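You operate a simulated robot arm through the tools that you are given. There is no shell and no other tool.

The job below is to be done with a simulated robot arm. You get a single attempt, and the scene is never put back.

TASK
Dust the hall cabinet, then polish that patch with the blue cloth.
Fine: use the duster first; load the cloth at the polish tin; put duster and cloth back and close the tin. A coat counts when it lies all over at full strength: go over it till it gets no stronger. What is to be rubbed or washed off counts as gone when no trace of it is left.

Only the result counts: the job must be done as asked and must still hold three seconds after the hand-in. Knocking over, shifting, dropping, spilling or breaking anything else fails it. Flat cloth is picked up by pressing the open fingertips on it (5 to 10 N) and closing them slowly along it; thin cloth reads only 2 to 8 mm in the jaws.

THE ROBOT
A 7-joint arm with a three-finger gripper, fixed in place. Base frame: the origin is on the floor under the middle of its stand, x ahead of it, y to its left, z up; the work surface is at about z = 78. Lengths are in cm, angles in rad, forces in N, time in s.
With the tool pointing down near the work surface it reaches from about 10 to 88 cm from the base axis. Its first joint turns from -2.897 to 2.897 rad. Payload 2.94 kg.
The TCP is the grasp point between the finger pads, 3 cm short of the fingertips. In the tool frame z runs along the fingers and y along their closing line. The gripper opens to 13.2 cm; its body begins 10.7 cm behind the TCP.
Orientation is that of the tool frame in the base frame, as a unit quaternion [w, x, y, z]. With the fingers straight down and closing along the base's y, the tool's x points along the base's -x, its y along +y and its z along -z.

THE INTERFACE
- The arm moves only by the tool arm_command. Its argument "targets" is a list of rows, each a list of 7 numbers: the shift along the tool's x, y, z in cm, then the turn, a rotation vector about the tool's x, y, z in rad, then the closure in counts, from 0 (fully open) to 255 (shut). In form: [[dx, dy, dz, wx, wy, wz, fingers], ...]. A call has 1 to 20 rows; each row shifts and turns the commanded pose from where the row before left it, along the tool's axes as they then stand. Each row takes 0.2 s and may step no farther than 5 cm and 0.15 rad from the row before; otherwise, or with a gripper value out of range, the whole call is refused. Where a pose cannot be reached the arm comes as near as it can. A force on the tool above 60 N (or 10 N above the force at the start of the call, whichever is more), or a blocked arm, ends the call early, and 0.2 s more pass. Each finger travels about 3.74 cm/s and halts on what it meets, pressing with about 37 N; the grip force reading is that of the motor and also rises with nothing between the fingers. The clock runs only during rows and for 0.2 s after the last one: add rows that do not move to give the fingers time. The reply holds the time, the measured pose of the TCP, the force on the tool along the base axes, the opening and the grip force, in the units named above and with some noise, with the torque about the TCP (base axes, N m) and any sound that the robot's microphone picked up, and new pictures: "show" is both (left out), scene, wrist or none.
- Cameras (640 x 400 px; columns grow to the right, rows downward): "scene" is fixed at [4.23, -65.19, 136.13]; the picture's right is [0.68, -0.73, 0.00], its down [-0.35, -0.33, -0.87] and it looks along [0.64, 0.60, -0.49] (base axes); focal length 326 px, centre (320, 200). "wrist" rides on the gripper at [7.2, 0.3, -14.4] in the tool frame; the picture's right is [-0.04, 1.00, 0.00], its down [-0.88, -0.04, -0.48] and it looks along [-0.47, -0.02, 0.88] (tool axes); focal length 256 px, centre (320, 200). There is no depth. A picture from a camera that has moved, and an enlarged one, comes with that camera's place and axes in the base frame and with its lens. The place of the scene camera against the robot may be out by one fixed shift of up to 1.2 cm in any direction.
- slide_trunk(by): moves the trunk up (or, below 0, down) by that many cm; the arm rides with it, the base frame stays. It gives what a move gives, with no picture.
- enlarge(camera, box): a new picture of the part [left, top, right, bottom] of that camera's present view, enlarged. The clock stands still meanwhile.
- job_done(): hands the job in; it is judged then, once.

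Places have to be worked out from the pictures, the camera data and where the tool is seen. Open the gripper and draw the arm clear of the work before you hand the job in, unless the task says otherwise.

The tools are called after "Call:" as a command line: name --pt "numbers of a row" for each row, then --argument value for the rest, lists and objects as JSON in quotes. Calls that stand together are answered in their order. arm_command: Moves the arm, as the interface text tells. Its arguments: {"type":"object","properties":{"targets":{"type":"array","items":{"type":"array","items":{"type":"number"}}},"show":{"type":"string","enum":["both","scene","wrist","none"]}},"required":["targets"]} The other tools are called the same way: slide_trunk (by) moves the trunk up or down; enlarge (camera, box) takes an enlarged picture of a part of a camera's view; job_done () hands the job in.

At the start:

```text
t: 0.0
position: [66.96, -11.01, 111.33]
tcp_rot: [-0.001, 0.001, 1.0, 0.0]
force: [0.0, 0.3, -0.1]
wrist_torque: [0.0, -0.01, 0.01]
opening: 13.24
grip_force: 0.0
trunk travel left (down, up): [-27.5, 26.5]
```

scene: 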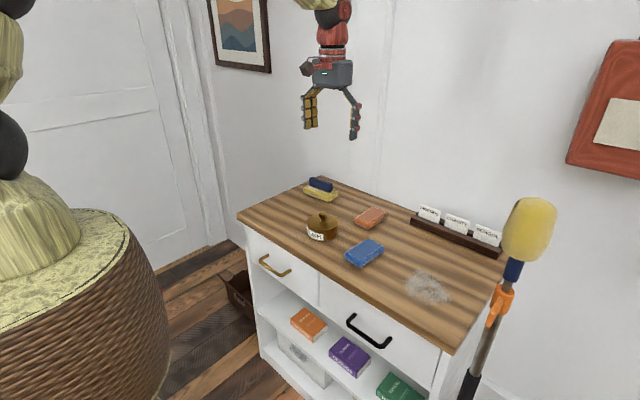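
wrist: 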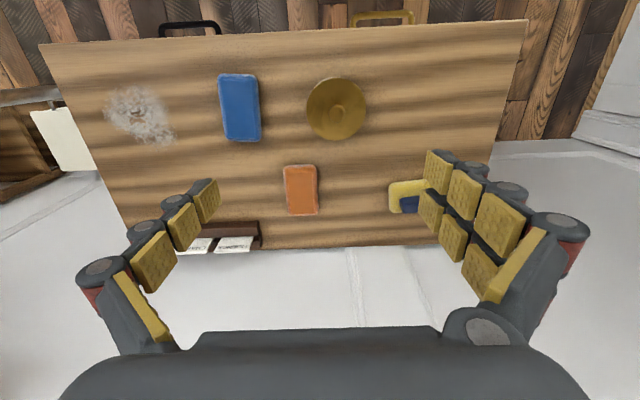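

I start by looking closer at the cabinet top to identify the duster, cloth, tin and the dusty patch.

Call:
enlarge --camera "scene" --box '[230, 160, 390, 260]'

Call:
enlarge --camera "scene" --box '[340, 190, 560, 330]'

Call:
enlarge --camera "wrist" --box '[30, 10, 270, 160]'

Call:
enlarge --camera "wrist" --box '[260, 60, 460, 260]'

```text
4.00 times, centred on (310, 210) of scene
camera zoom: at [4.23, -65.19, 136.13], right [0.68, -0.73, 0.0], down [-0.35, -0.33, -0.87], along [0.64, 0.6, -0.49], focal length 1302 px, centre (360, 160)
```

zoom: 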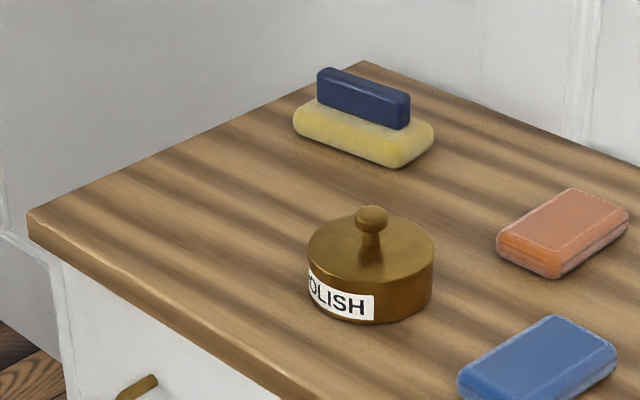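

```text
2.86 times, centred on (450, 260) of scene
camera zoom: at [4.23, -65.19, 136.13], right [0.68, -0.73, 0.0], down [-0.35, -0.33, -0.87], along [0.64, 0.6, -0.49], focal length 930 px, centre (-51, 29)
```

zoom: 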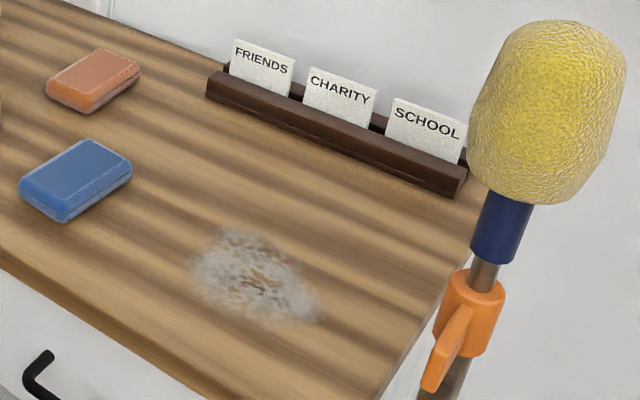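

```text
2.67 times, centred on (150, 85) of wrist
camera zoom: at [59.8, -10.73, 125.62], right [0.04, 1.0, 0.0], down [0.88, -0.04, 0.48], along [0.47, -0.02, -0.88], focal length 683 px, centre (773, 507)
```

zoom: 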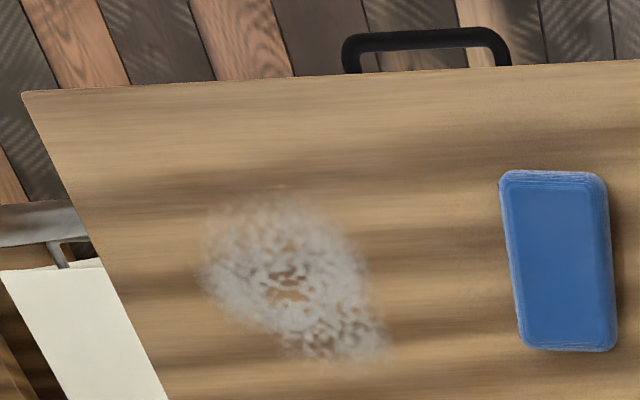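

```text
2.00 times, centred on (360, 160) of wrist
camera zoom: at [59.8, -10.73, 125.62], right [0.04, 1.0, 0.0], down [0.88, -0.04, 0.48], along [0.47, -0.02, -0.88], focal length 512 px, centre (240, 280)
```

zoom: 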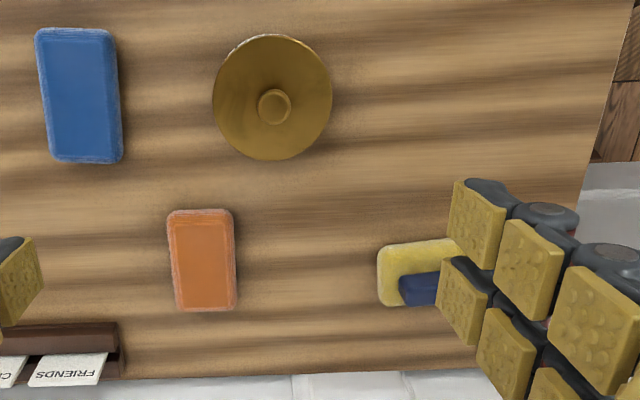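

I see a block with yellow pad and navy handle (likely the duster), the blue and orange cloth pads, the lidded polish tin, and a dusty patch. I look at the pole item and the rest of the scene more carefully.

Call:
enlarge --camera "scene" --box '[440, 180, 600, 400]'

Call:
enlarge --camera "scene" --box '[230, 240, 460, 400]'

Call:
enlarge --camera "scene" --box '[500, 20, 640, 200]'

Call:
enlarge --camera "wrist" --box '[0, 60, 160, 240]'

```text
1.82 times, centred on (520, 290) of scene
camera zoom: at [4.23, -65.19, 136.13], right [0.68, -0.73, 0.0], down [-0.35, -0.33, -0.87], along [0.64, 0.6, -0.49], focal length 592 px, centre (-44, 36)
```

zoom: 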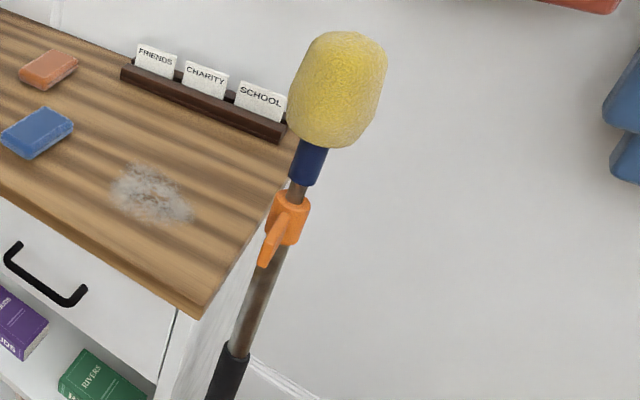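

```text
2.50 times, centred on (345, 320) of scene
camera zoom: at [4.23, -65.19, 136.13], right [0.68, -0.73, 0.0], down [-0.35, -0.33, -0.87], along [0.64, 0.6, -0.49], focal length 814 px, centre (258, -100)
```

zoom: 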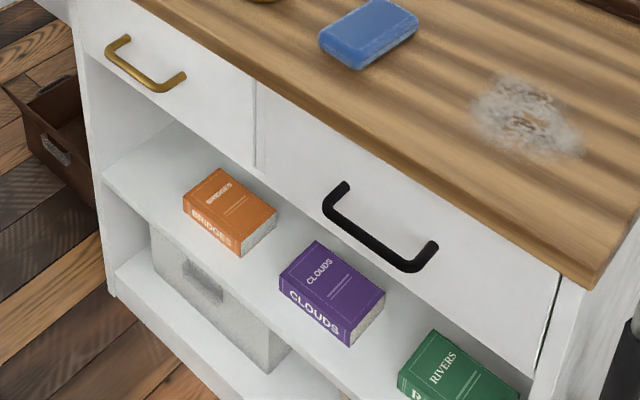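

```text
2.22 times, centred on (570, 110) of scene
camera zoom: at [4.23, -65.19, 136.13], right [0.68, -0.73, 0.0], down [-0.35, -0.33, -0.87], along [0.64, 0.6, -0.49], focal length 723 px, centre (-236, 400)
```

zoom: 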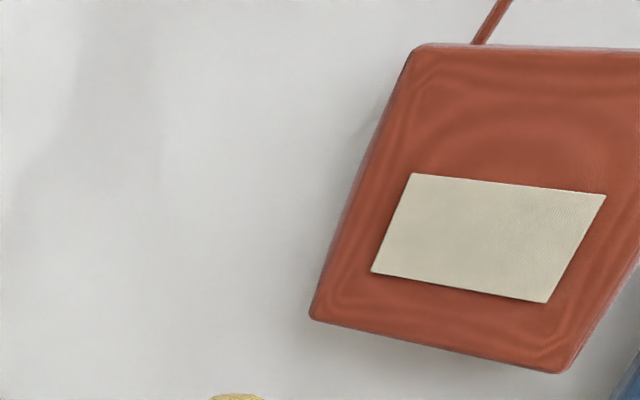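

```text
2.22 times, centred on (80, 150) of wrist
camera zoom: at [59.8, -10.73, 125.62], right [0.04, 1.0, 0.0], down [0.88, -0.04, 0.48], along [0.47, -0.02, -0.88], focal length 569 px, centre (853, 311)
```

zoom: 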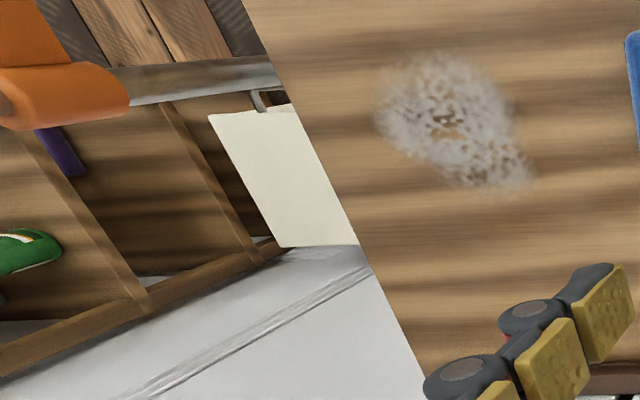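

The dusty patch is at about (66.5, -43.5), blue cloth (66, -24.5), tin (66, -8.5), and duster around (83, 8) with its handle running along y. I rotate the gripper 90° about its axis so it closes along x, to grip the duster's handle across its thin side.

Call:
arm_command --pt "0 0 0 0 0 0.1428 0" --pt "0 0 0 0 0 0.1428 0" --pt "0 0 0 0 0 0.1428 0" --pt "0 0 0 0 0 0.1428 0" --pt "0 0 0 0 0 0.1428 0" --pt "0 0 0 0 0 0.1428 0" --pt "0 0 0 0 0 0.1428 0" --pt "0 0 0 0 0 0.1428 0" --pt "0 0 0 0 0 0.1428 0" --pt "0 0 0 0 0 0.1428 0" --pt "0 0 0 0 0 0.1428 0" --pt "0 0 0 0 0 0 0" --show "both"

```text
t: 2.6
position: [66.86, -10.87, 111.23]
tcp_rot: [0.0, 0.708, 0.706, 0.0]
force: [-0.6, 0.4, -1.0]
wrist_torque: [-0.01, 0.03, 0.01]
opening: 13.18
grip_force: 0.1
trunk travel left (down, up): [-27.5, 26.5]
camera wrist: at [67.32, -3.82, 125.68], right [1.0, -0.04, 0.0], down [-0.04, -0.88, 0.48], along [-0.02, -0.48, -0.88], focal length 256 px, centre (320, 200)
```

scene: 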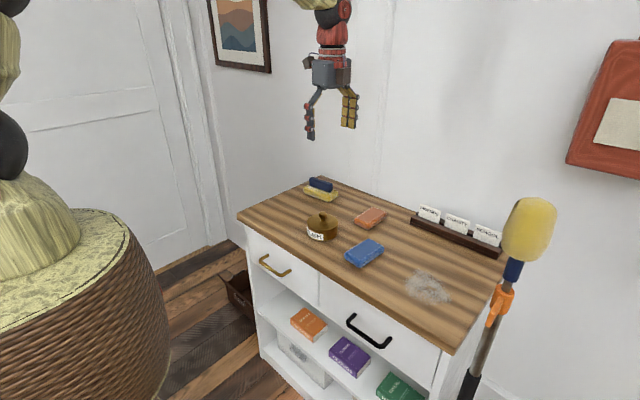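
wrist: 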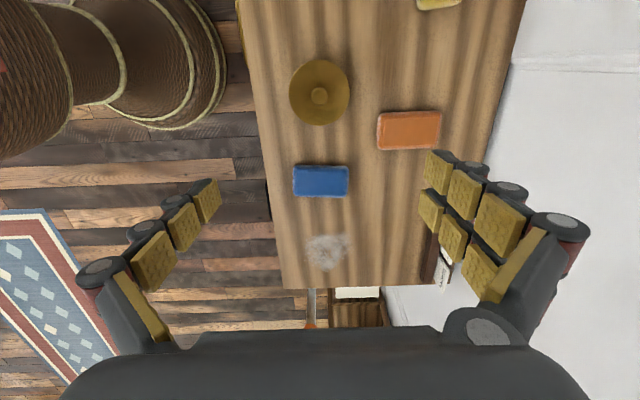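

The views agree: tin near (67,-8.3), blue cloth (66.6,-24.4), patch centre (67,-44), and a pole with a yellow head stands at about (63,-59.5), to be avoided. I move over toward the duster for a closer look.

Call:
arm_command --pt "3 2.8 0 0 0 0 0" --pt "3 2.8 0 0 0 0 0" --pt "3 2.8 0 0 0 0 0" --pt "3 2.8 0 0 0 0 0" --pt "3 2.8 0 0 0 0 0" --pt "3 2.0 2 0 0 0 0" --pt "0 0 4 0 0 0 0" --pt "0 0 0 0 0 0 0" --show "both"

```text
t: 4.4
position: [82.87, 7.1, 105.22]
tcp_rot: [0.0, 0.707, 0.707, 0.0]
force: [0.2, 0.3, -0.6]
wrist_torque: [-0.01, 0.01, 0.01]
opening: 13.19
grip_force: 0.0
trunk travel left (down, up): [-27.5, 26.5]
camera wrist: at [83.33, 14.26, 119.55], right [1.0, -0.04, 0.0], down [-0.04, -0.88, 0.48], along [-0.02, -0.48, -0.88], focal length 256 px, centre (320, 200)
```

scene: 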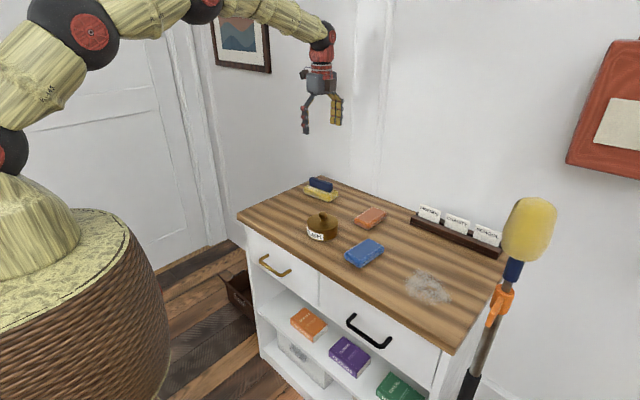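
wrist: 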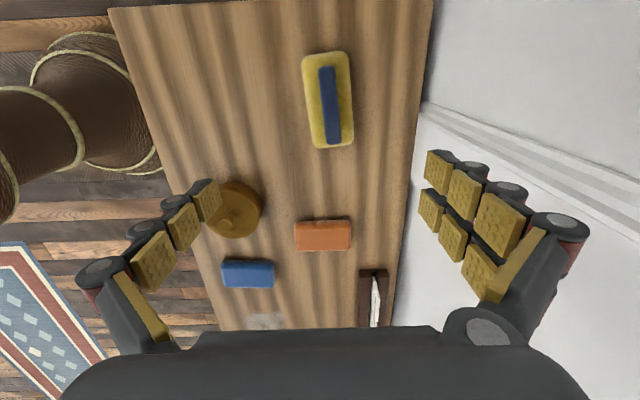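

The duster's handle runs from about (84.2, 13.4) to (84.9, 3.8), centre (84.6, 8.6), yawed about 0.08 rad. I go over it, align, part-close the fingers, and lower to z≈93 for another look.

Call:
arm_command --pt "1.5 1.7 2 0 0 -0.08 60" --pt "0 0 4 0 0 0 120" --pt "0 0 4 0 0 0 120" --pt "0 0 2 0 0 0 120" --pt "0 0 0 0 0 0 120" --pt "0 0 0 0 0 0 120" --show "both"

```text
t: 5.8
position: [84.62, 8.36, 93.26]
tcp_rot: [0.0, 0.678, 0.735, 0.0]
force: [0.0, 0.0, -0.3]
wrist_torque: [-0.02, -0.01, -0.02]
opening: 6.96
grip_force: 0.1
trunk travel left (down, up): [-27.5, 26.5]
camera wrist: at [84.48, 15.61, 107.67], right [1.0, 0.04, 0.0], down [0.03, -0.88, 0.48], along [0.02, -0.48, -0.88], focal length 256 px, centre (320, 200)
```

scene: 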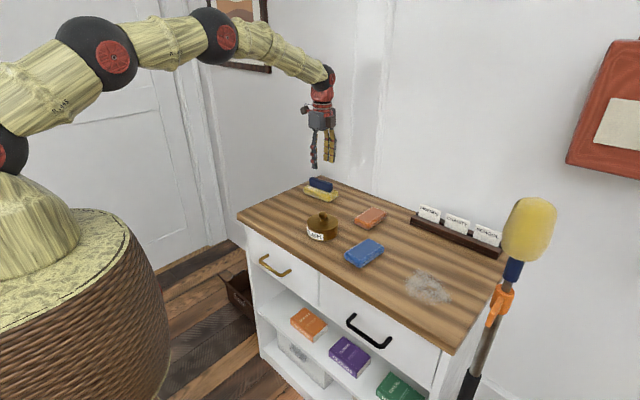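
wrist: 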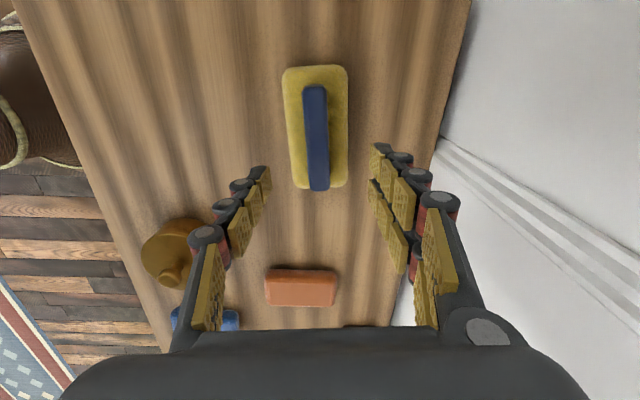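

The handle is centred under the gripper and aligned. I lower toward z≈84.3 (fingertips just above the pad).

Call:
arm_command --pt "0.3 0 3 0 0 0 130" --pt "0 0 3 0 0 0 130" --pt "0 0 1.5 0 0 0 130" --pt "0 0 0.8 0 0 0 130" --pt "0 0 0.4 0 0 0 130" --pt "0 0 0 0 0 0 130" --show "both"

```text
t: 7.2
position: [84.75, 8.76, 84.58]
tcp_rot: [0.0, 0.678, 0.735, 0.0]
force: [-0.2, -0.9, 0.4]
wrist_torque: [-0.04, 0.02, -0.03]
opening: 6.47
grip_force: 0.1
trunk travel left (down, up): [-27.5, 26.5]
camera wrist: at [84.54, 15.96, 98.88], right [1.0, 0.04, 0.0], down [0.03, -0.88, 0.48], along [0.02, -0.48, -0.88], focal length 256 px, centre (320, 200)
```

scene: 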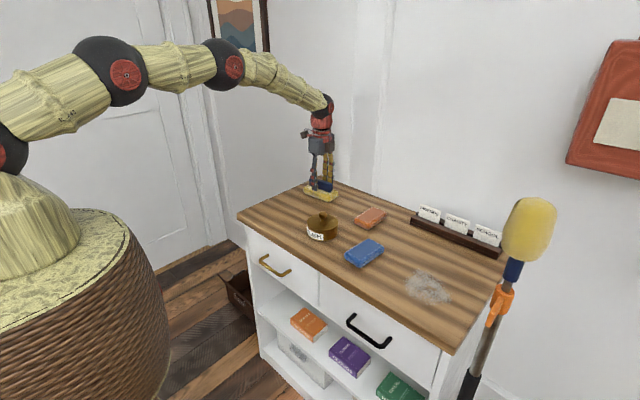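
wrist: 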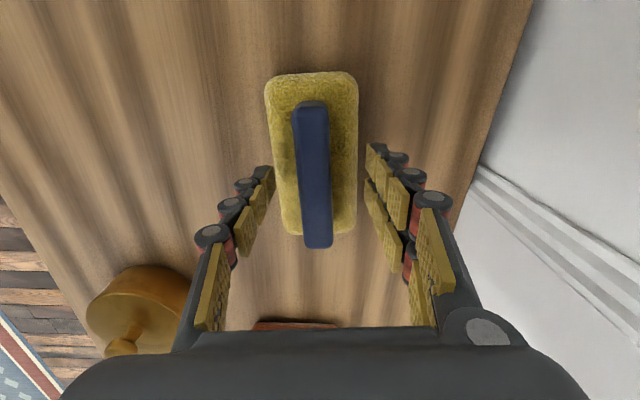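

The handle sits about 0.4 cm toward -x in the jaws; I shift to centre it, lower another 0.7 cm and then check the force.

Call:
arm_command --pt "0 -0.4 0.3 0 0 0 130" --pt "0 0 0.3 0 0 0 130" --pt "0 0 0.2 0 0 0 130" --pt "0 0 0 0 0 0 130" --show "wrist"

Call:
enlarge --camera "scene" --box '[280, 120, 360, 210]'

```text
t: 8.2
position: [84.22, 8.73, 83.8]
tcp_rot: [-0.001, 0.678, 0.735, 0.0]
force: [-0.5, -0.2, 3.7]
wrist_torque: [-0.01, -0.13, 0.01]
opening: 6.47
grip_force: 0.2
trunk travel left (down, up): [-27.5, 26.5]
camera wrist: at [84.02, 15.94, 98.19], right [1.0, 0.04, 0.0], down [0.03, -0.88, 0.48], along [0.02, -0.48, -0.88], focal length 256 px, centre (320, 200)
```

wrist: 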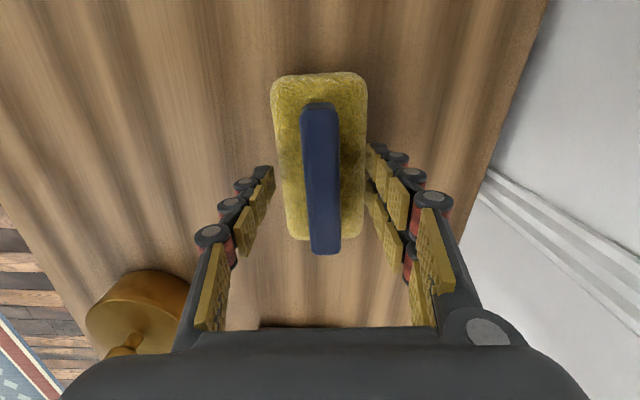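

```text
4.44 times, centred on (320, 165) of scene
camera zoom: at [4.23, -65.19, 136.13], right [0.68, -0.73, 0.0], down [-0.35, -0.33, -0.87], along [0.64, 0.6, -0.49], focal length 1447 px, centre (320, 356)
```

zoom: 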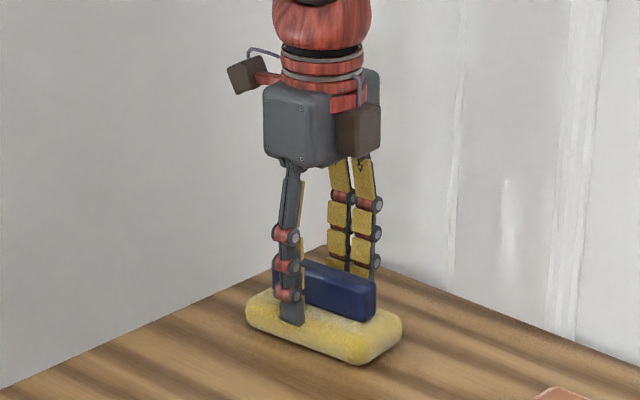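

Fingertips just touch the pad top (3.7 N), and the handle is centred. I rise 0.3 cm and close.

Call:
arm_command --pt "0 0 -0.3 0 0 0 150" --pt "0 0 0 0 0 0 180" --pt "0 0 0 0 0 0 210" --pt "0 0 0 0 0 0 240" --pt "0 0 0 0 0 0 255" --pt "0 0 0 0 0 0 255" --pt "0 0 0 0 0 0 255" --pt "0 0 0 0 0 0 255" --show "wrist"

```text
t: 10.0
position: [84.18, 8.71, 84.05]
tcp_rot: [0.0, 0.678, 0.735, 0.001]
force: [-0.6, 0.2, -0.3]
wrist_torque: [0.02, 0.02, 0.04]
opening: 2.14
grip_force: 36.8
trunk travel left (down, up): [-27.5, 26.5]
camera wrist: at [84.01, 15.92, 98.38], right [1.0, 0.04, 0.0], down [0.03, -0.88, 0.48], along [0.02, -0.48, -0.88], focal length 256 px, centre (320, 200)
```

wrist: 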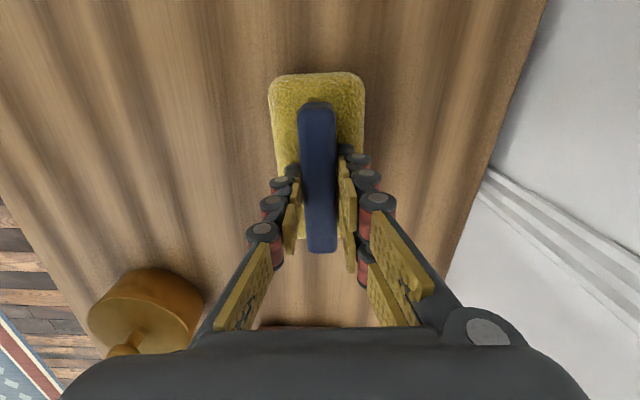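

The duster is gripped (2.14 cm, 36.8 N). I lift it straight up to check it comes along.

Call:
arm_command --pt "0 0 -1 0 0 0 255" --pt "0 0 -2 0 0 0 255" --pt "0 0 -4 0 0 0 255" --pt "0 0 -4 0 0 0 255" --pt "0 0 -4 0 0 0 255" --pt "0 0 0 0 0 0 255" --show "both"

```text
t: 11.4
position: [84.33, 8.76, 98.98]
tcp_rot: [-0.001, 0.679, 0.734, -0.001]
force: [0.5, 0.1, -1.2]
wrist_torque: [0.02, 0.0, 0.02]
opening: 2.11
grip_force: 36.7
trunk travel left (down, up): [-27.5, 26.5]
camera wrist: at [84.05, 15.83, 113.39], right [1.0, 0.04, 0.0], down [0.03, -0.88, 0.48], along [0.02, -0.48, -0.88], focal length 256 px, centre (320, 200)
```

scene: 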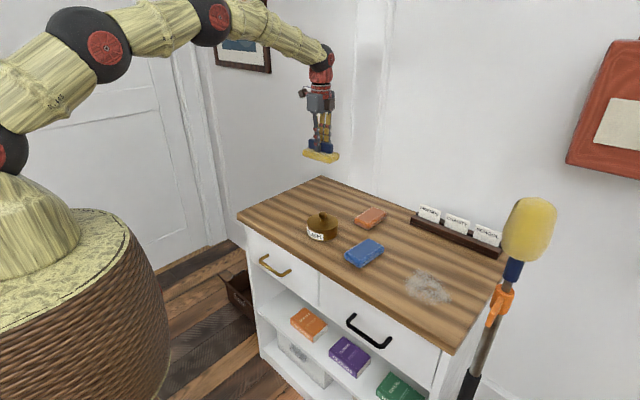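
wrist: 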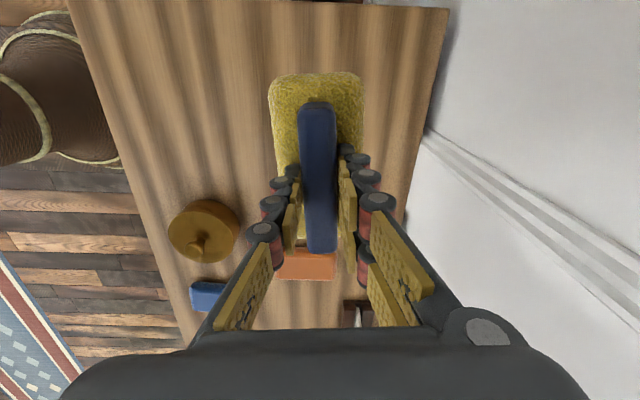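

The duster is held. I carry it across at height to just short of the patch, away from the pole.

Call:
arm_command --pt "-3.94 -1.76 0 0 0 0 255" --pt "-3.94 -1.76 0 0 0 0 255" --pt "-3.94 -1.76 0 0 0 0 255" --pt "-3.94 -1.76 0 0 0 0 255" --pt "-3.94 -1.76 0 0 0 0 255" --pt "-3.94 -1.76 0 0 0 0 255" --pt "-3.94 -1.76 0 0 0 0 255" --pt "-3.94 -1.76 0 0 0 0 255" --pt "-3.94 -1.76 0 0 0 0 255" --pt "-3.94 -1.76 0 0 0 0 255" --pt "-3.94 -1.76 0 0 0 0 255" --pt "-3.94 -1.76 0 0 0 0 255" --pt "0 0 0 0 0 0 255" --show "both"

```text
t: 14.2
position: [66.86, -40.01, 99.11]
tcp_rot: [0.001, 0.678, 0.735, 0.0]
force: [-0.6, -0.6, -0.7]
wrist_torque: [0.01, -0.02, -0.02]
opening: 2.12
grip_force: 36.8
trunk travel left (down, up): [-27.5, 26.5]
camera wrist: at [66.67, -32.93, 113.59], right [1.0, 0.04, 0.0], down [0.03, -0.88, 0.48], along [0.02, -0.47, -0.88], focal length 256 px, centre (320, 200)
```

scene: 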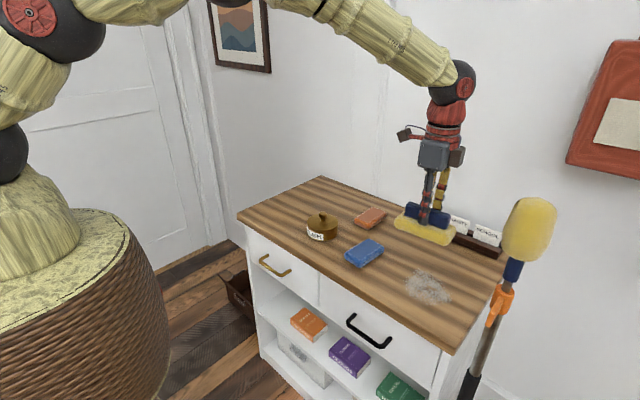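
wrist: 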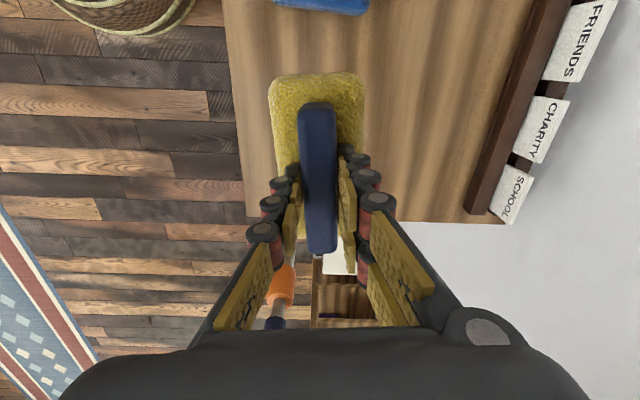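

The patch lies under/behind the duster and the pole stands at about (62.2,-60.6). I position at the front edge of the patch (61.5,-43.8) and lower until the pad just about touches.

Call:
arm_command --pt "-1.68 -2.82 0 0 0 0 255" --pt "-1.68 -2.82 0 0 0 0 255" --pt "0 0 4 0 0 0 255" --pt "0 0 4 0 0 0 255" --pt "0 0 3 0 0 0 255" --pt "0 0 2 0 0 0 255" --pt "0 0 1 0 0 0 255" --pt "0 0 0.5 0 0 0 255" --pt "0 0 0.3 0 0 0 255" --pt "0 0 0 0 0 0 255" --show "both"

```text
t: 16.4
position: [61.6, -43.82, 84.26]
tcp_rot: [0.001, 0.679, 0.734, 0.0]
force: [-0.6, 0.1, -0.8]
wrist_torque: [0.02, 0.01, 0.0]
opening: 2.13
grip_force: 36.6
trunk travel left (down, up): [-27.5, 26.5]
camera wrist: at [61.46, -36.76, 98.6], right [1.0, 0.04, 0.0], down [0.03, -0.88, 0.48], along [0.02, -0.48, -0.88], focal length 256 px, centre (320, 200)
```

scene: 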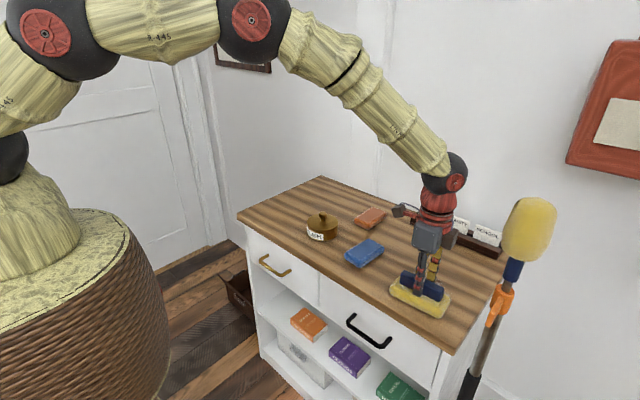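
wrist: 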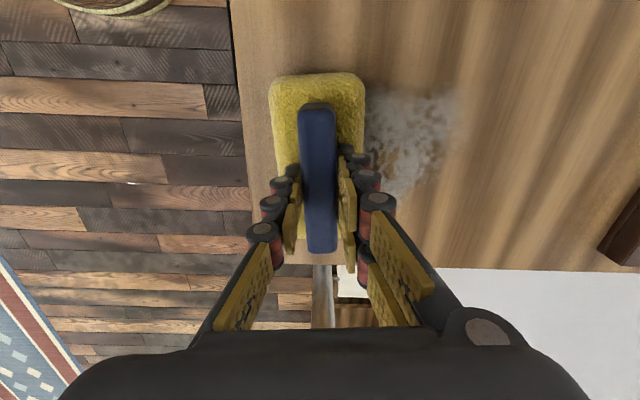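

The patch shows to the right of the duster, spanning x≈61–72.3, y≈-49 to -38.3, which matches. I press gently down to get a few newtons of contact.

Call:
arm_command --pt "0 0 0.2 0 0 0 255" --pt "0 0 0.2 0 0 0 255" --pt "0 0 0 0 0 0 255" --show "none"

```text
t: 17.2
position: [61.49, -44.03, 83.96]
tcp_rot: [0.001, 0.678, 0.735, 0.0]
force: [-0.8, 1.1, 11.5]
wrist_torque: [0.64, 0.18, 0.0]
opening: 2.14
grip_force: 36.9
trunk travel left (down, up): [-27.5, 26.5]
```

Contact gives 11.5 N. I ease off slightly and sweep across the patch to x≈72 and back.

Call:
arm_command --pt "0 0 -0.1 0 0 0 255" --pt "-0.11 1.4 0 0 0 0 255" --pt "-0.11 1.4 0 0 0 0 255" --pt "-0.11 1.4 0 0 0 0 255" --pt "-0.11 1.4 0 0 0 0 255" --pt "-0.11 1.4 0 0 0 0 255" --pt "-0.11 1.4 0 0 0 0 255" --pt "-0.11 1.4 0 0 0 0 255" --pt "-0.11 1.4 0 0 0 0 255" --pt "0 0 0 0 0 0 255" --show "both"

```text
t: 19.4
position: [72.63, -43.81, 83.9]
tcp_rot: [0.001, 0.678, 0.735, 0.0]
force: [0.4, -0.8, 3.0]
wrist_torque: [-0.2, -0.08, 0.02]
opening: 2.12
grip_force: 36.9
trunk travel left (down, up): [-27.5, 26.5]
camera wrist: at [72.48, -36.64, 98.34], right [1.0, 0.04, 0.0], down [0.03, -0.88, 0.48], along [0.02, -0.48, -0.88], focal length 256 px, centre (320, 200)
```

scene: 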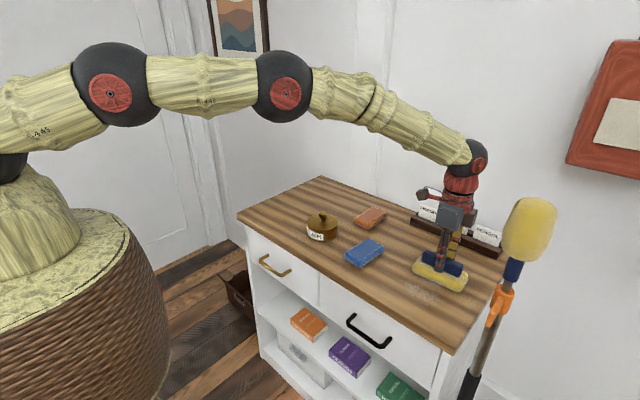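
wrist: 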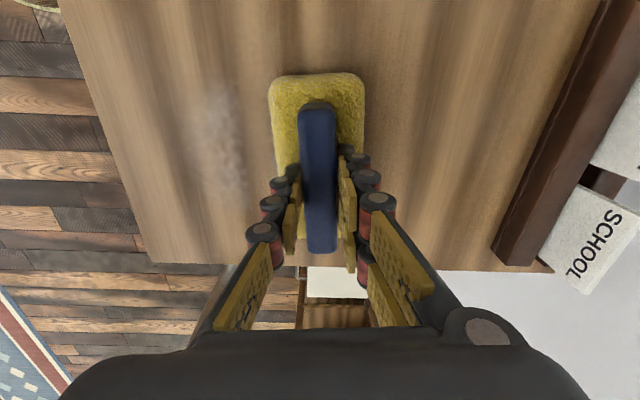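

The dust has thinned a lot after one stroke. I keep sweeping back and forth with slightly more pressure.

Call:
arm_command --pt "0 0 0.1 0 0 0 255" --pt "0.11 -1.35 0 0 0 0 255" --pt "0.11 -1.35 0 0 0 0 255" --pt "0.11 -1.35 0 0 0 0 255" --pt "0.11 -1.35 0 0 0 0 255" --pt "0.11 -1.35 0 0 0 0 255" --pt "0.11 -1.35 0 0 0 0 255" --pt "0.11 -1.35 0 0 0 0 255" --pt "0.11 -1.35 0 0 0 0 255" --pt "0.11 -1.35 0 0 0 0 255" --pt "-0.11 1.35 0 0 0 0 255" --pt "-0.11 1.35 0 0 0 0 255" --pt "-0.11 1.35 0 0 0 0 255" --pt "-0.11 1.35 0 0 0 0 255" --pt "-0.11 1.35 0 0 0 0 255" --pt "-0.11 1.35 0 0 0 0 255" --pt "-0.11 1.35 0 0 0 0 255" --pt "-0.11 1.35 0 0 0 0 255" --pt "-0.11 1.35 0 0 0 0 255" --pt "0 0 0 0 0 0 255" --show "both"

Call:
enlarge --camera "wrist" --box '[150, 40, 290, 220]'

```text
t: 23.6
position: [72.88, -43.73, 84.07]
tcp_rot: [0.0, 0.678, 0.735, 0.0]
force: [-3.2, -0.5, 13.8]
wrist_torque: [-0.21, 0.03, 0.0]
opening: 2.11
grip_force: 37.4
trunk travel left (down, up): [-27.5, 26.5]
camera wrist: at [72.62, -36.51, 98.32], right [1.0, 0.04, 0.0], down [0.03, -0.88, 0.48], along [0.02, -0.48, -0.88], focal length 256 px, centre (320, 200)
```

scene: 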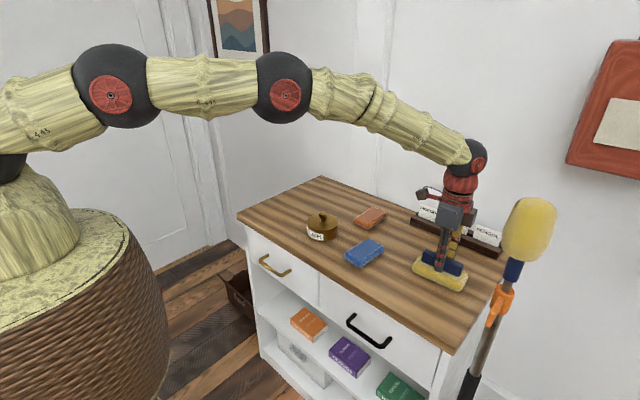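
wrist: 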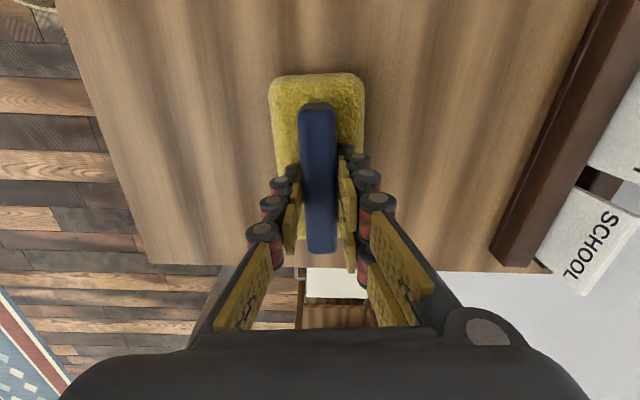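

```text
2.22 times, centred on (220, 130) of wrist
camera zoom: at [72.62, -36.51, 98.32], right [1.0, 0.04, 0.0], down [0.03, -0.88, 0.48], along [0.02, -0.48, -0.88], focal length 569 px, centre (542, 356)
```

zoom: 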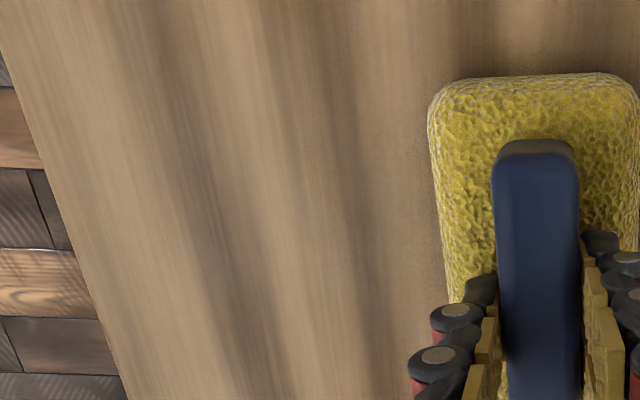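

The dust looks gone. To be sure of the edges I do two more strokes, offset in y to about -45.3 and -42.3.

Call:
arm_command --pt "-1.5 0.1 0 0 0 0 255" --pt "0.11 -1.5 0 0 0 0 255" --pt "0.11 -1.5 0 0 0 0 255" --pt "0.11 -1.5 0 0 0 0 255" --pt "0.11 -1.5 0 0 0 0 255" --pt "0.11 -1.5 0 0 0 0 255" --pt "0.11 -1.5 0 0 0 0 255" --pt "0.11 -1.5 0 0 0 0 255" --pt "0.11 -1.5 0 0 0 0 255" --pt "1.5 0 0 0 0 0 255" --pt "1.5 0 0 0 0 0 255" --pt "-0.11 1.5 0 0 0 0 255" --pt "-0.11 1.5 0 0 0 0 255" --pt "-0.11 1.5 0 0 0 0 255" --pt "-0.11 1.5 0 0 0 0 255" --pt "-0.11 1.5 0 0 0 0 255" --pt "-0.11 1.5 0 0 0 0 255" --pt "-0.11 1.5 0 0 0 0 255" --pt "-0.11 1.5 0 0 0 0 255" --pt "-1.5 0 0 0 0 0 255" --show "none"

```text
t: 27.8
position: [73.04, -43.73, 83.92]
tcp_rot: [0.0, 0.678, 0.735, 0.0]
force: [0.3, -0.5, 7.7]
wrist_torque: [0.52, -0.02, 0.02]
opening: 2.12
grip_force: 37.1
trunk travel left (down, up): [-27.5, 26.5]
```

One more stroke back, then I lift off and move back a little to view the patch.

Call:
arm_command --pt "0.11 -1.5 0 0 0 0 255" --pt "0.11 -1.5 0 0 0 0 255" --pt "0.11 -1.5 0 0 0 0 255" --pt "0.11 -1.5 0 0 0 0 255" --pt "0.11 -1.5 0 0 0 0 255" --pt "0.11 -1.5 0 0 0 0 255" --pt "0.11 -1.5 0 0 0 0 255" --pt "0.11 -1.5 0 0 0 0 255" --pt "0 0 -1 0 0 0 255" --pt "0 0 -3 0 0 0 255" --pt "0 0 -4 0 0 0 255" --pt "0 0 -4 0 0 0 255" --pt "0 0 -3 0 0 0 255" --pt "3 3 0 0 0 0 255" --pt "4 2.5 0 0 0 0 255" --pt "4 2 0 0 0 0 255" --pt "4 2 0 0 0 0 255" --pt "4 2 0 0 0 0 255" --pt "4 1.5 0 0 0 0 255" --pt "0 0 0 0 0 0 255" --show "both"

Call:
enlarge --camera "scene" --box '[370, 240, 500, 330]'

Call:
enlarge --camera "wrist" --box '[180, 180, 420, 340]'

```text
t: 32.0
position: [72.22, -19.91, 98.92]
tcp_rot: [0.001, 0.679, 0.734, 0.0]
force: [0.2, 0.2, -0.6]
wrist_torque: [0.03, 0.0, 0.01]
opening: 2.12
grip_force: 37.2
trunk travel left (down, up): [-27.5, 26.5]
camera wrist: at [72.05, -12.74, 113.15], right [1.0, 0.04, 0.0], down [0.03, -0.88, 0.48], along [0.02, -0.48, -0.88], focal length 256 px, centre (320, 200)
```

scene: 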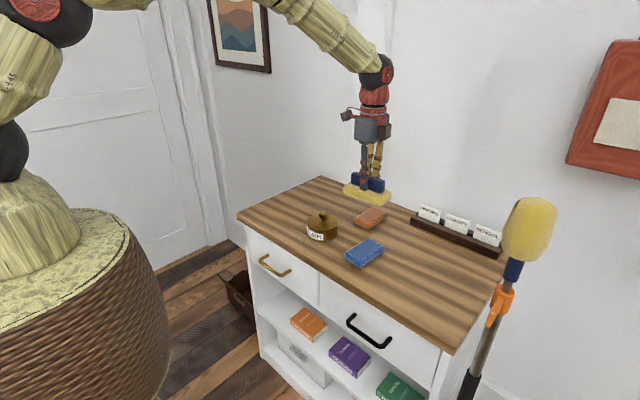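
wrist: 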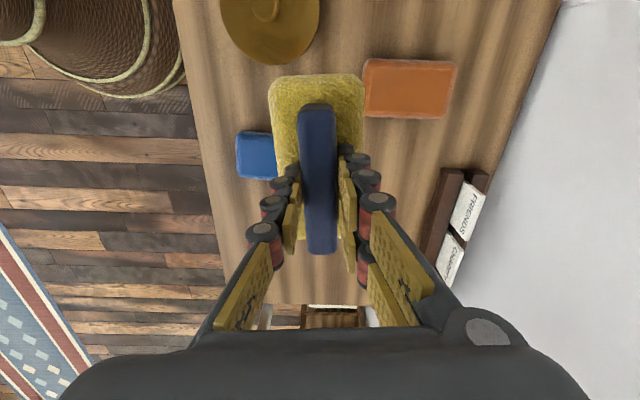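

```text
4.44 times, centred on (435, 285) of scene
camera zoom: at [4.23, -65.19, 136.13], right [0.68, -0.73, 0.0], down [-0.35, -0.33, -0.87], along [0.64, 0.6, -0.49], focal length 1447 px, centre (-191, -178)
```

zoom: 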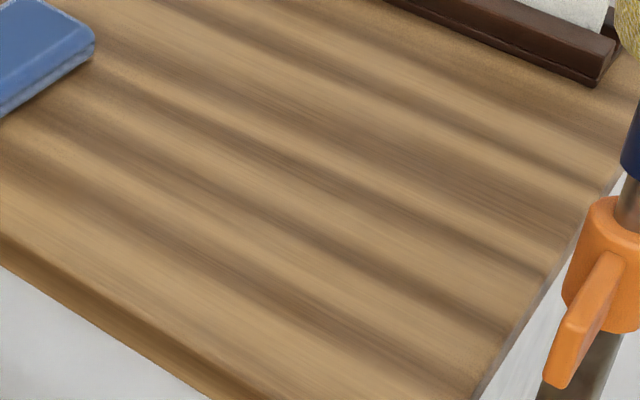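

```text
2.50 times, centred on (300, 260) of wrist
camera zoom: at [72.05, -12.74, 113.15], right [1.0, 0.04, 0.0], down [0.03, -0.88, 0.48], along [0.02, -0.48, -0.88], focal length 640 px, centre (370, 50)
```

zoom: 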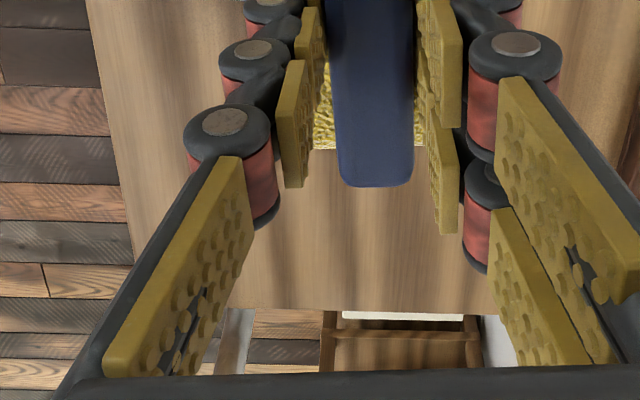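

The patch is clean in the scene view. I carry the duster back over its home spot at (84.2, 8.7).

Call:
arm_command --pt "3.94 2.03 0 0 0 0 255" --pt "3.94 2.03 0 0 0 0 255" --pt "3.94 2.03 0 0 0 0 255" --pt "3.94 2.03 0 0 0 0 255" --pt "3.94 2.03 0 0 0 0 255" --pt "3.94 2.03 0 0 0 0 255" --pt "3.94 2.03 0 0 0 0 255" --pt "0 0 0 0 0 0 255" --pt "0 0 4 0 0 0 255" --pt "0 0 4 0 0 0 255" --pt "0 0 3 0 0 0 255" --pt "0 0 2 0 0 0 255" --pt "0 0 1 0 0 0 255" --pt "0 0 0 0 0 0 255" --show "both"

```text
t: 35.0
position: [84.17, 8.84, 84.94]
tcp_rot: [0.0, 0.678, 0.735, 0.0]
force: [0.4, 0.3, -0.1]
wrist_torque: [0.0, -0.01, -0.02]
opening: 2.13
grip_force: 36.6
trunk travel left (down, up): [-27.5, 26.5]
camera wrist: at [83.92, 15.88, 99.29], right [1.0, 0.04, 0.0], down [0.03, -0.88, 0.48], along [0.02, -0.48, -0.88], focal length 256 px, centre (320, 200)
```

scene: 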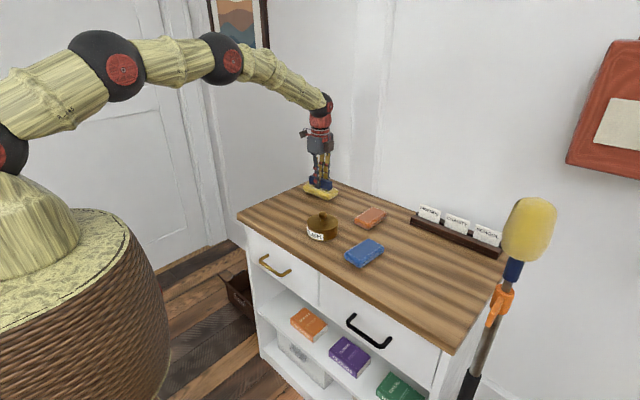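
wrist: 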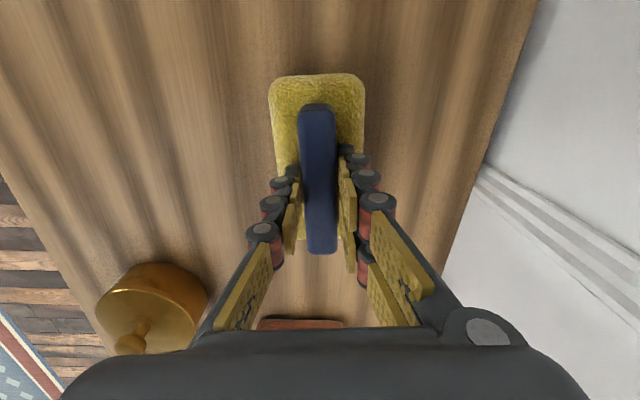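

Positioned over home at z≈84.94; I lower the last ~0.9 cm to feel contact.

Call:
arm_command --pt "0 0 0.4 0 0 0 255" --pt "0 0 0.3 0 0 0 255" --pt "0 0 0.2 0 0 0 255" --pt "0 0 0 0 0 0 255" --show "none"

```text
t: 36.0
position: [84.05, 8.71, 83.97]
tcp_rot: [0.0, 0.678, 0.735, 0.0]
force: [0.6, -1.0, -1.9]
wrist_torque: [-0.02, 0.02, 0.01]
opening: 2.11
grip_force: 37.1
trunk travel left (down, up): [-27.5, 26.5]
```

Not in contact yet; lower slightly more.

Call:
arm_command --pt "0 0 0.1 0 0 0 255" --pt "0 0 0 0 0 0 255" --show "none"

```text
t: 36.6
position: [84.06, 8.79, 83.98]
tcp_rot: [0.0, 0.678, 0.735, 0.0]
force: [-0.3, -0.1, 3.7]
wrist_torque: [-0.26, 0.03, 0.01]
opening: 2.11
grip_force: 37.2
trunk travel left (down, up): [-27.5, 26.5]
```

Contact at 3.7 N: the duster rests on the top. I open the fingers gradually, then rise.

Call:
arm_command --pt "0 0 0 0 0 0 205" --pt "0 0 0 0 0 0 180" --pt "0 0 -0.2 0 0 0 155" --pt "0 0 0 0 0 0 130" --pt "0 0 0 0 0 0 130" --pt "0 0 -1 0 0 0 130" --pt "0 0 -3 0 0 0 130" --pt "0 0 -4 0 0 0 130" --pt "0 0 -4 0 0 0 130" --pt "0 0 0 0 0 0 130" --show "both"

```text
t: 38.8
position: [83.85, 8.87, 96.0]
tcp_rot: [0.0, 0.679, 0.734, 0.0]
force: [-0.2, 0.6, 0.4]
wrist_torque: [0.04, -0.03, 0.0]
opening: 6.46
grip_force: 0.0
trunk travel left (down, up): [-27.5, 26.5]
camera wrist: at [83.67, 15.89, 110.36], right [1.0, 0.04, 0.0], down [0.03, -0.88, 0.48], along [0.02, -0.48, -0.88], focal length 256 px, centre (320, 200)
```

scene: 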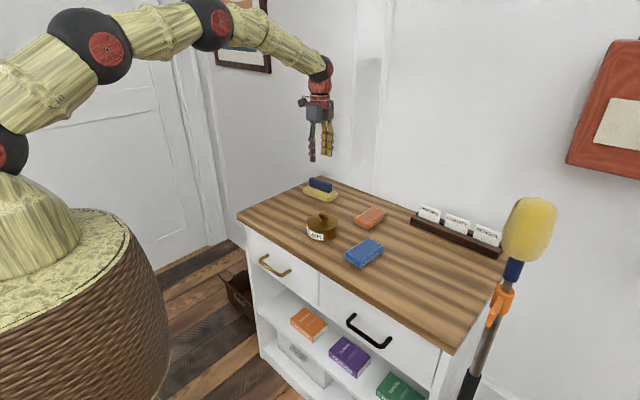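
wrist: 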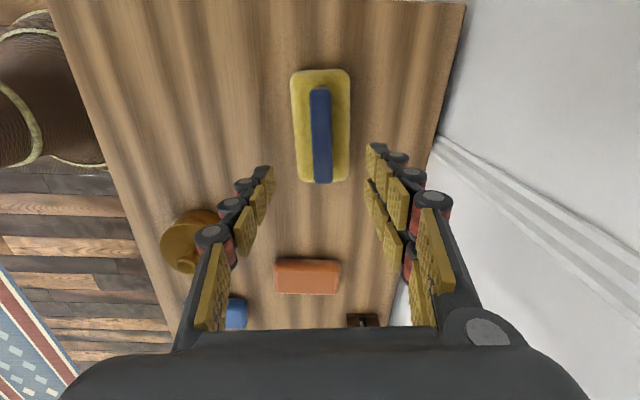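

The duster is back in its place. Next the tin: I move above it at height and rotate the gripper back to closing along y.

Call:
arm_command --pt "-3.154 -3.634 -1 0 0 0 130" --pt "-3.154 -3.634 -1 0 0 0 130" --pt "-3.154 -3.634 -1 0 0 0 130" --pt "-3.154 -3.634 -1 0 0 0 130" --pt "-3.154 -3.634 0 0 0 0 130" --pt "0 0 0 0 0 -0.1491 130" --pt "0 0 0 0 0 -0.1491 130" --pt "0 0 0 0 0 -0.1491 130" --pt "0 0 0 0 0 -0.1491 130" --pt "0 0 0 0 0 -0.1491 130" --pt "0 0 0 0 0 -0.1491 130" --pt "0 0 0 0 0 -0.1491 130" --pt "0 0 0 0 0 -0.1491 130" --pt "0 0 0 0 0 -0.1491 130" --pt "0 0 0 0 0 -0.1491 130" --pt "0 0 0 0 0 0 130" --show "both"

```text
t: 42.2
position: [67.11, -8.41, 100.02]
tcp_rot: [0.0, -0.001, 1.0, 0.0]
force: [-0.1, -0.5, -0.5]
wrist_torque: [-0.01, -0.01, 0.04]
opening: 6.47
grip_force: 0.0
trunk travel left (down, up): [-27.5, 26.5]
camera wrist: at [60.0, -8.14, 114.44], right [0.04, 1.0, 0.0], down [0.88, -0.04, 0.48], along [0.47, -0.02, -0.88], focal length 256 px, centre (320, 200)
```

scene: 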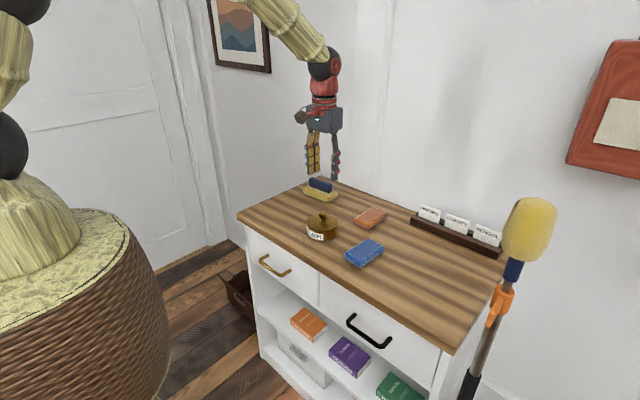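
wrist: 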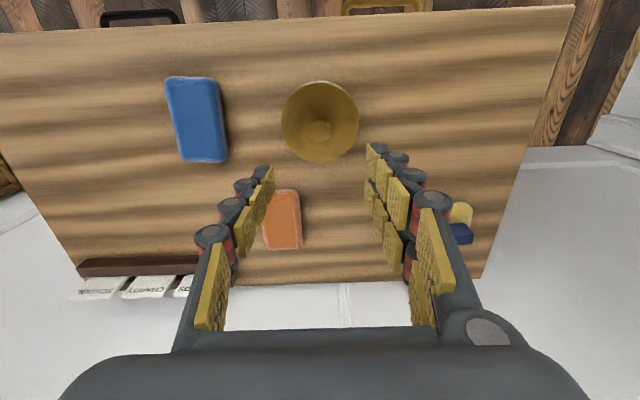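

Call:
enlarge --camera "wrist" --box '[260, 60, 380, 180]'

Call:
enlarge --camera "scene" --box '[290, 200, 354, 250]'

Call:
enlarge --camera "wrist" --box '[140, 60, 260, 180]'

Call:
enlarge --camera "scene" --box '[336, 225, 400, 275]'

```text
3.33 times, centred on (320, 120) of wrist
camera zoom: at [60.0, -8.14, 114.44], right [0.04, 1.0, 0.0], down [0.88, -0.04, 0.48], along [0.47, -0.02, -0.88], focal length 853 px, centre (320, 467)
```

zoom: 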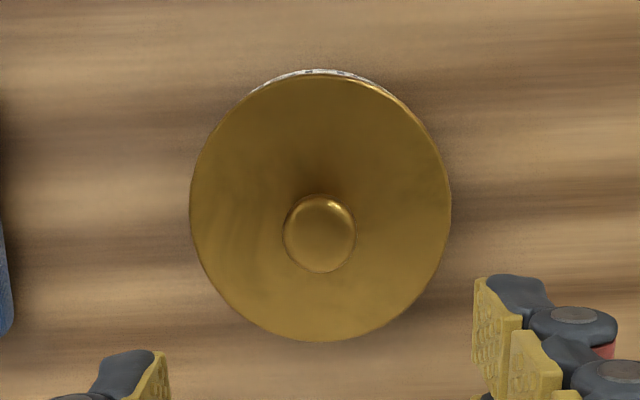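

```text
8.00 times, centred on (322, 225) of scene
camera zoom: at [4.23, -65.19, 136.13], right [0.68, -0.73, 0.0], down [-0.35, -0.33, -0.87], along [0.64, 0.6, -0.49], focal length 2604 px, centre (304, 0)
```

zoom: 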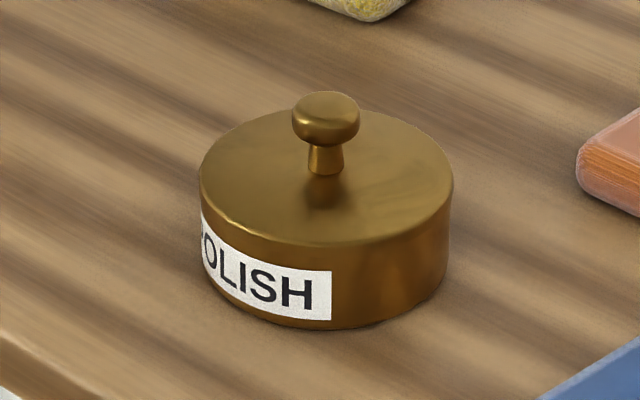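

```text
3.33 times, centred on (200, 120) of wrist
camera zoom: at [60.0, -8.14, 114.44], right [0.04, 1.0, 0.0], down [0.88, -0.04, 0.48], along [0.47, -0.02, -0.88], focal length 853 px, centre (720, 467)
```

zoom: 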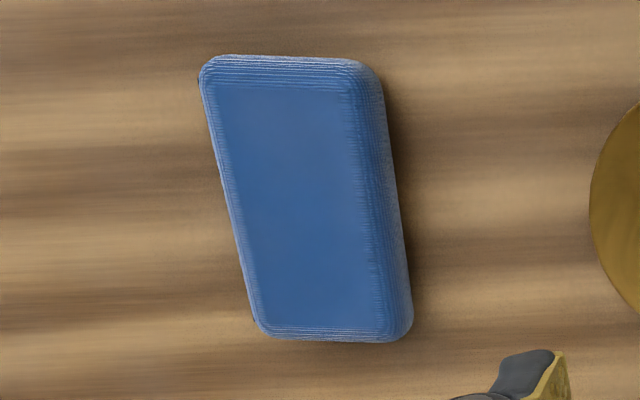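

```text
8.00 times, centred on (368, 250) of scene
camera zoom: at [4.23, -65.19, 136.13], right [0.68, -0.73, 0.0], down [-0.35, -0.33, -0.87], along [0.64, 0.6, -0.49], focal length 2604 px, centre (-64, -200)
```

zoom: 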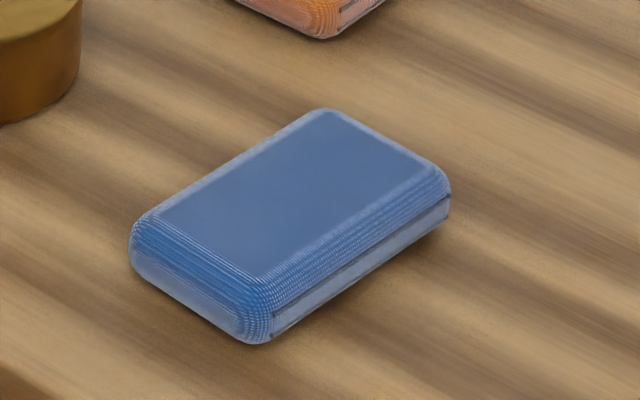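

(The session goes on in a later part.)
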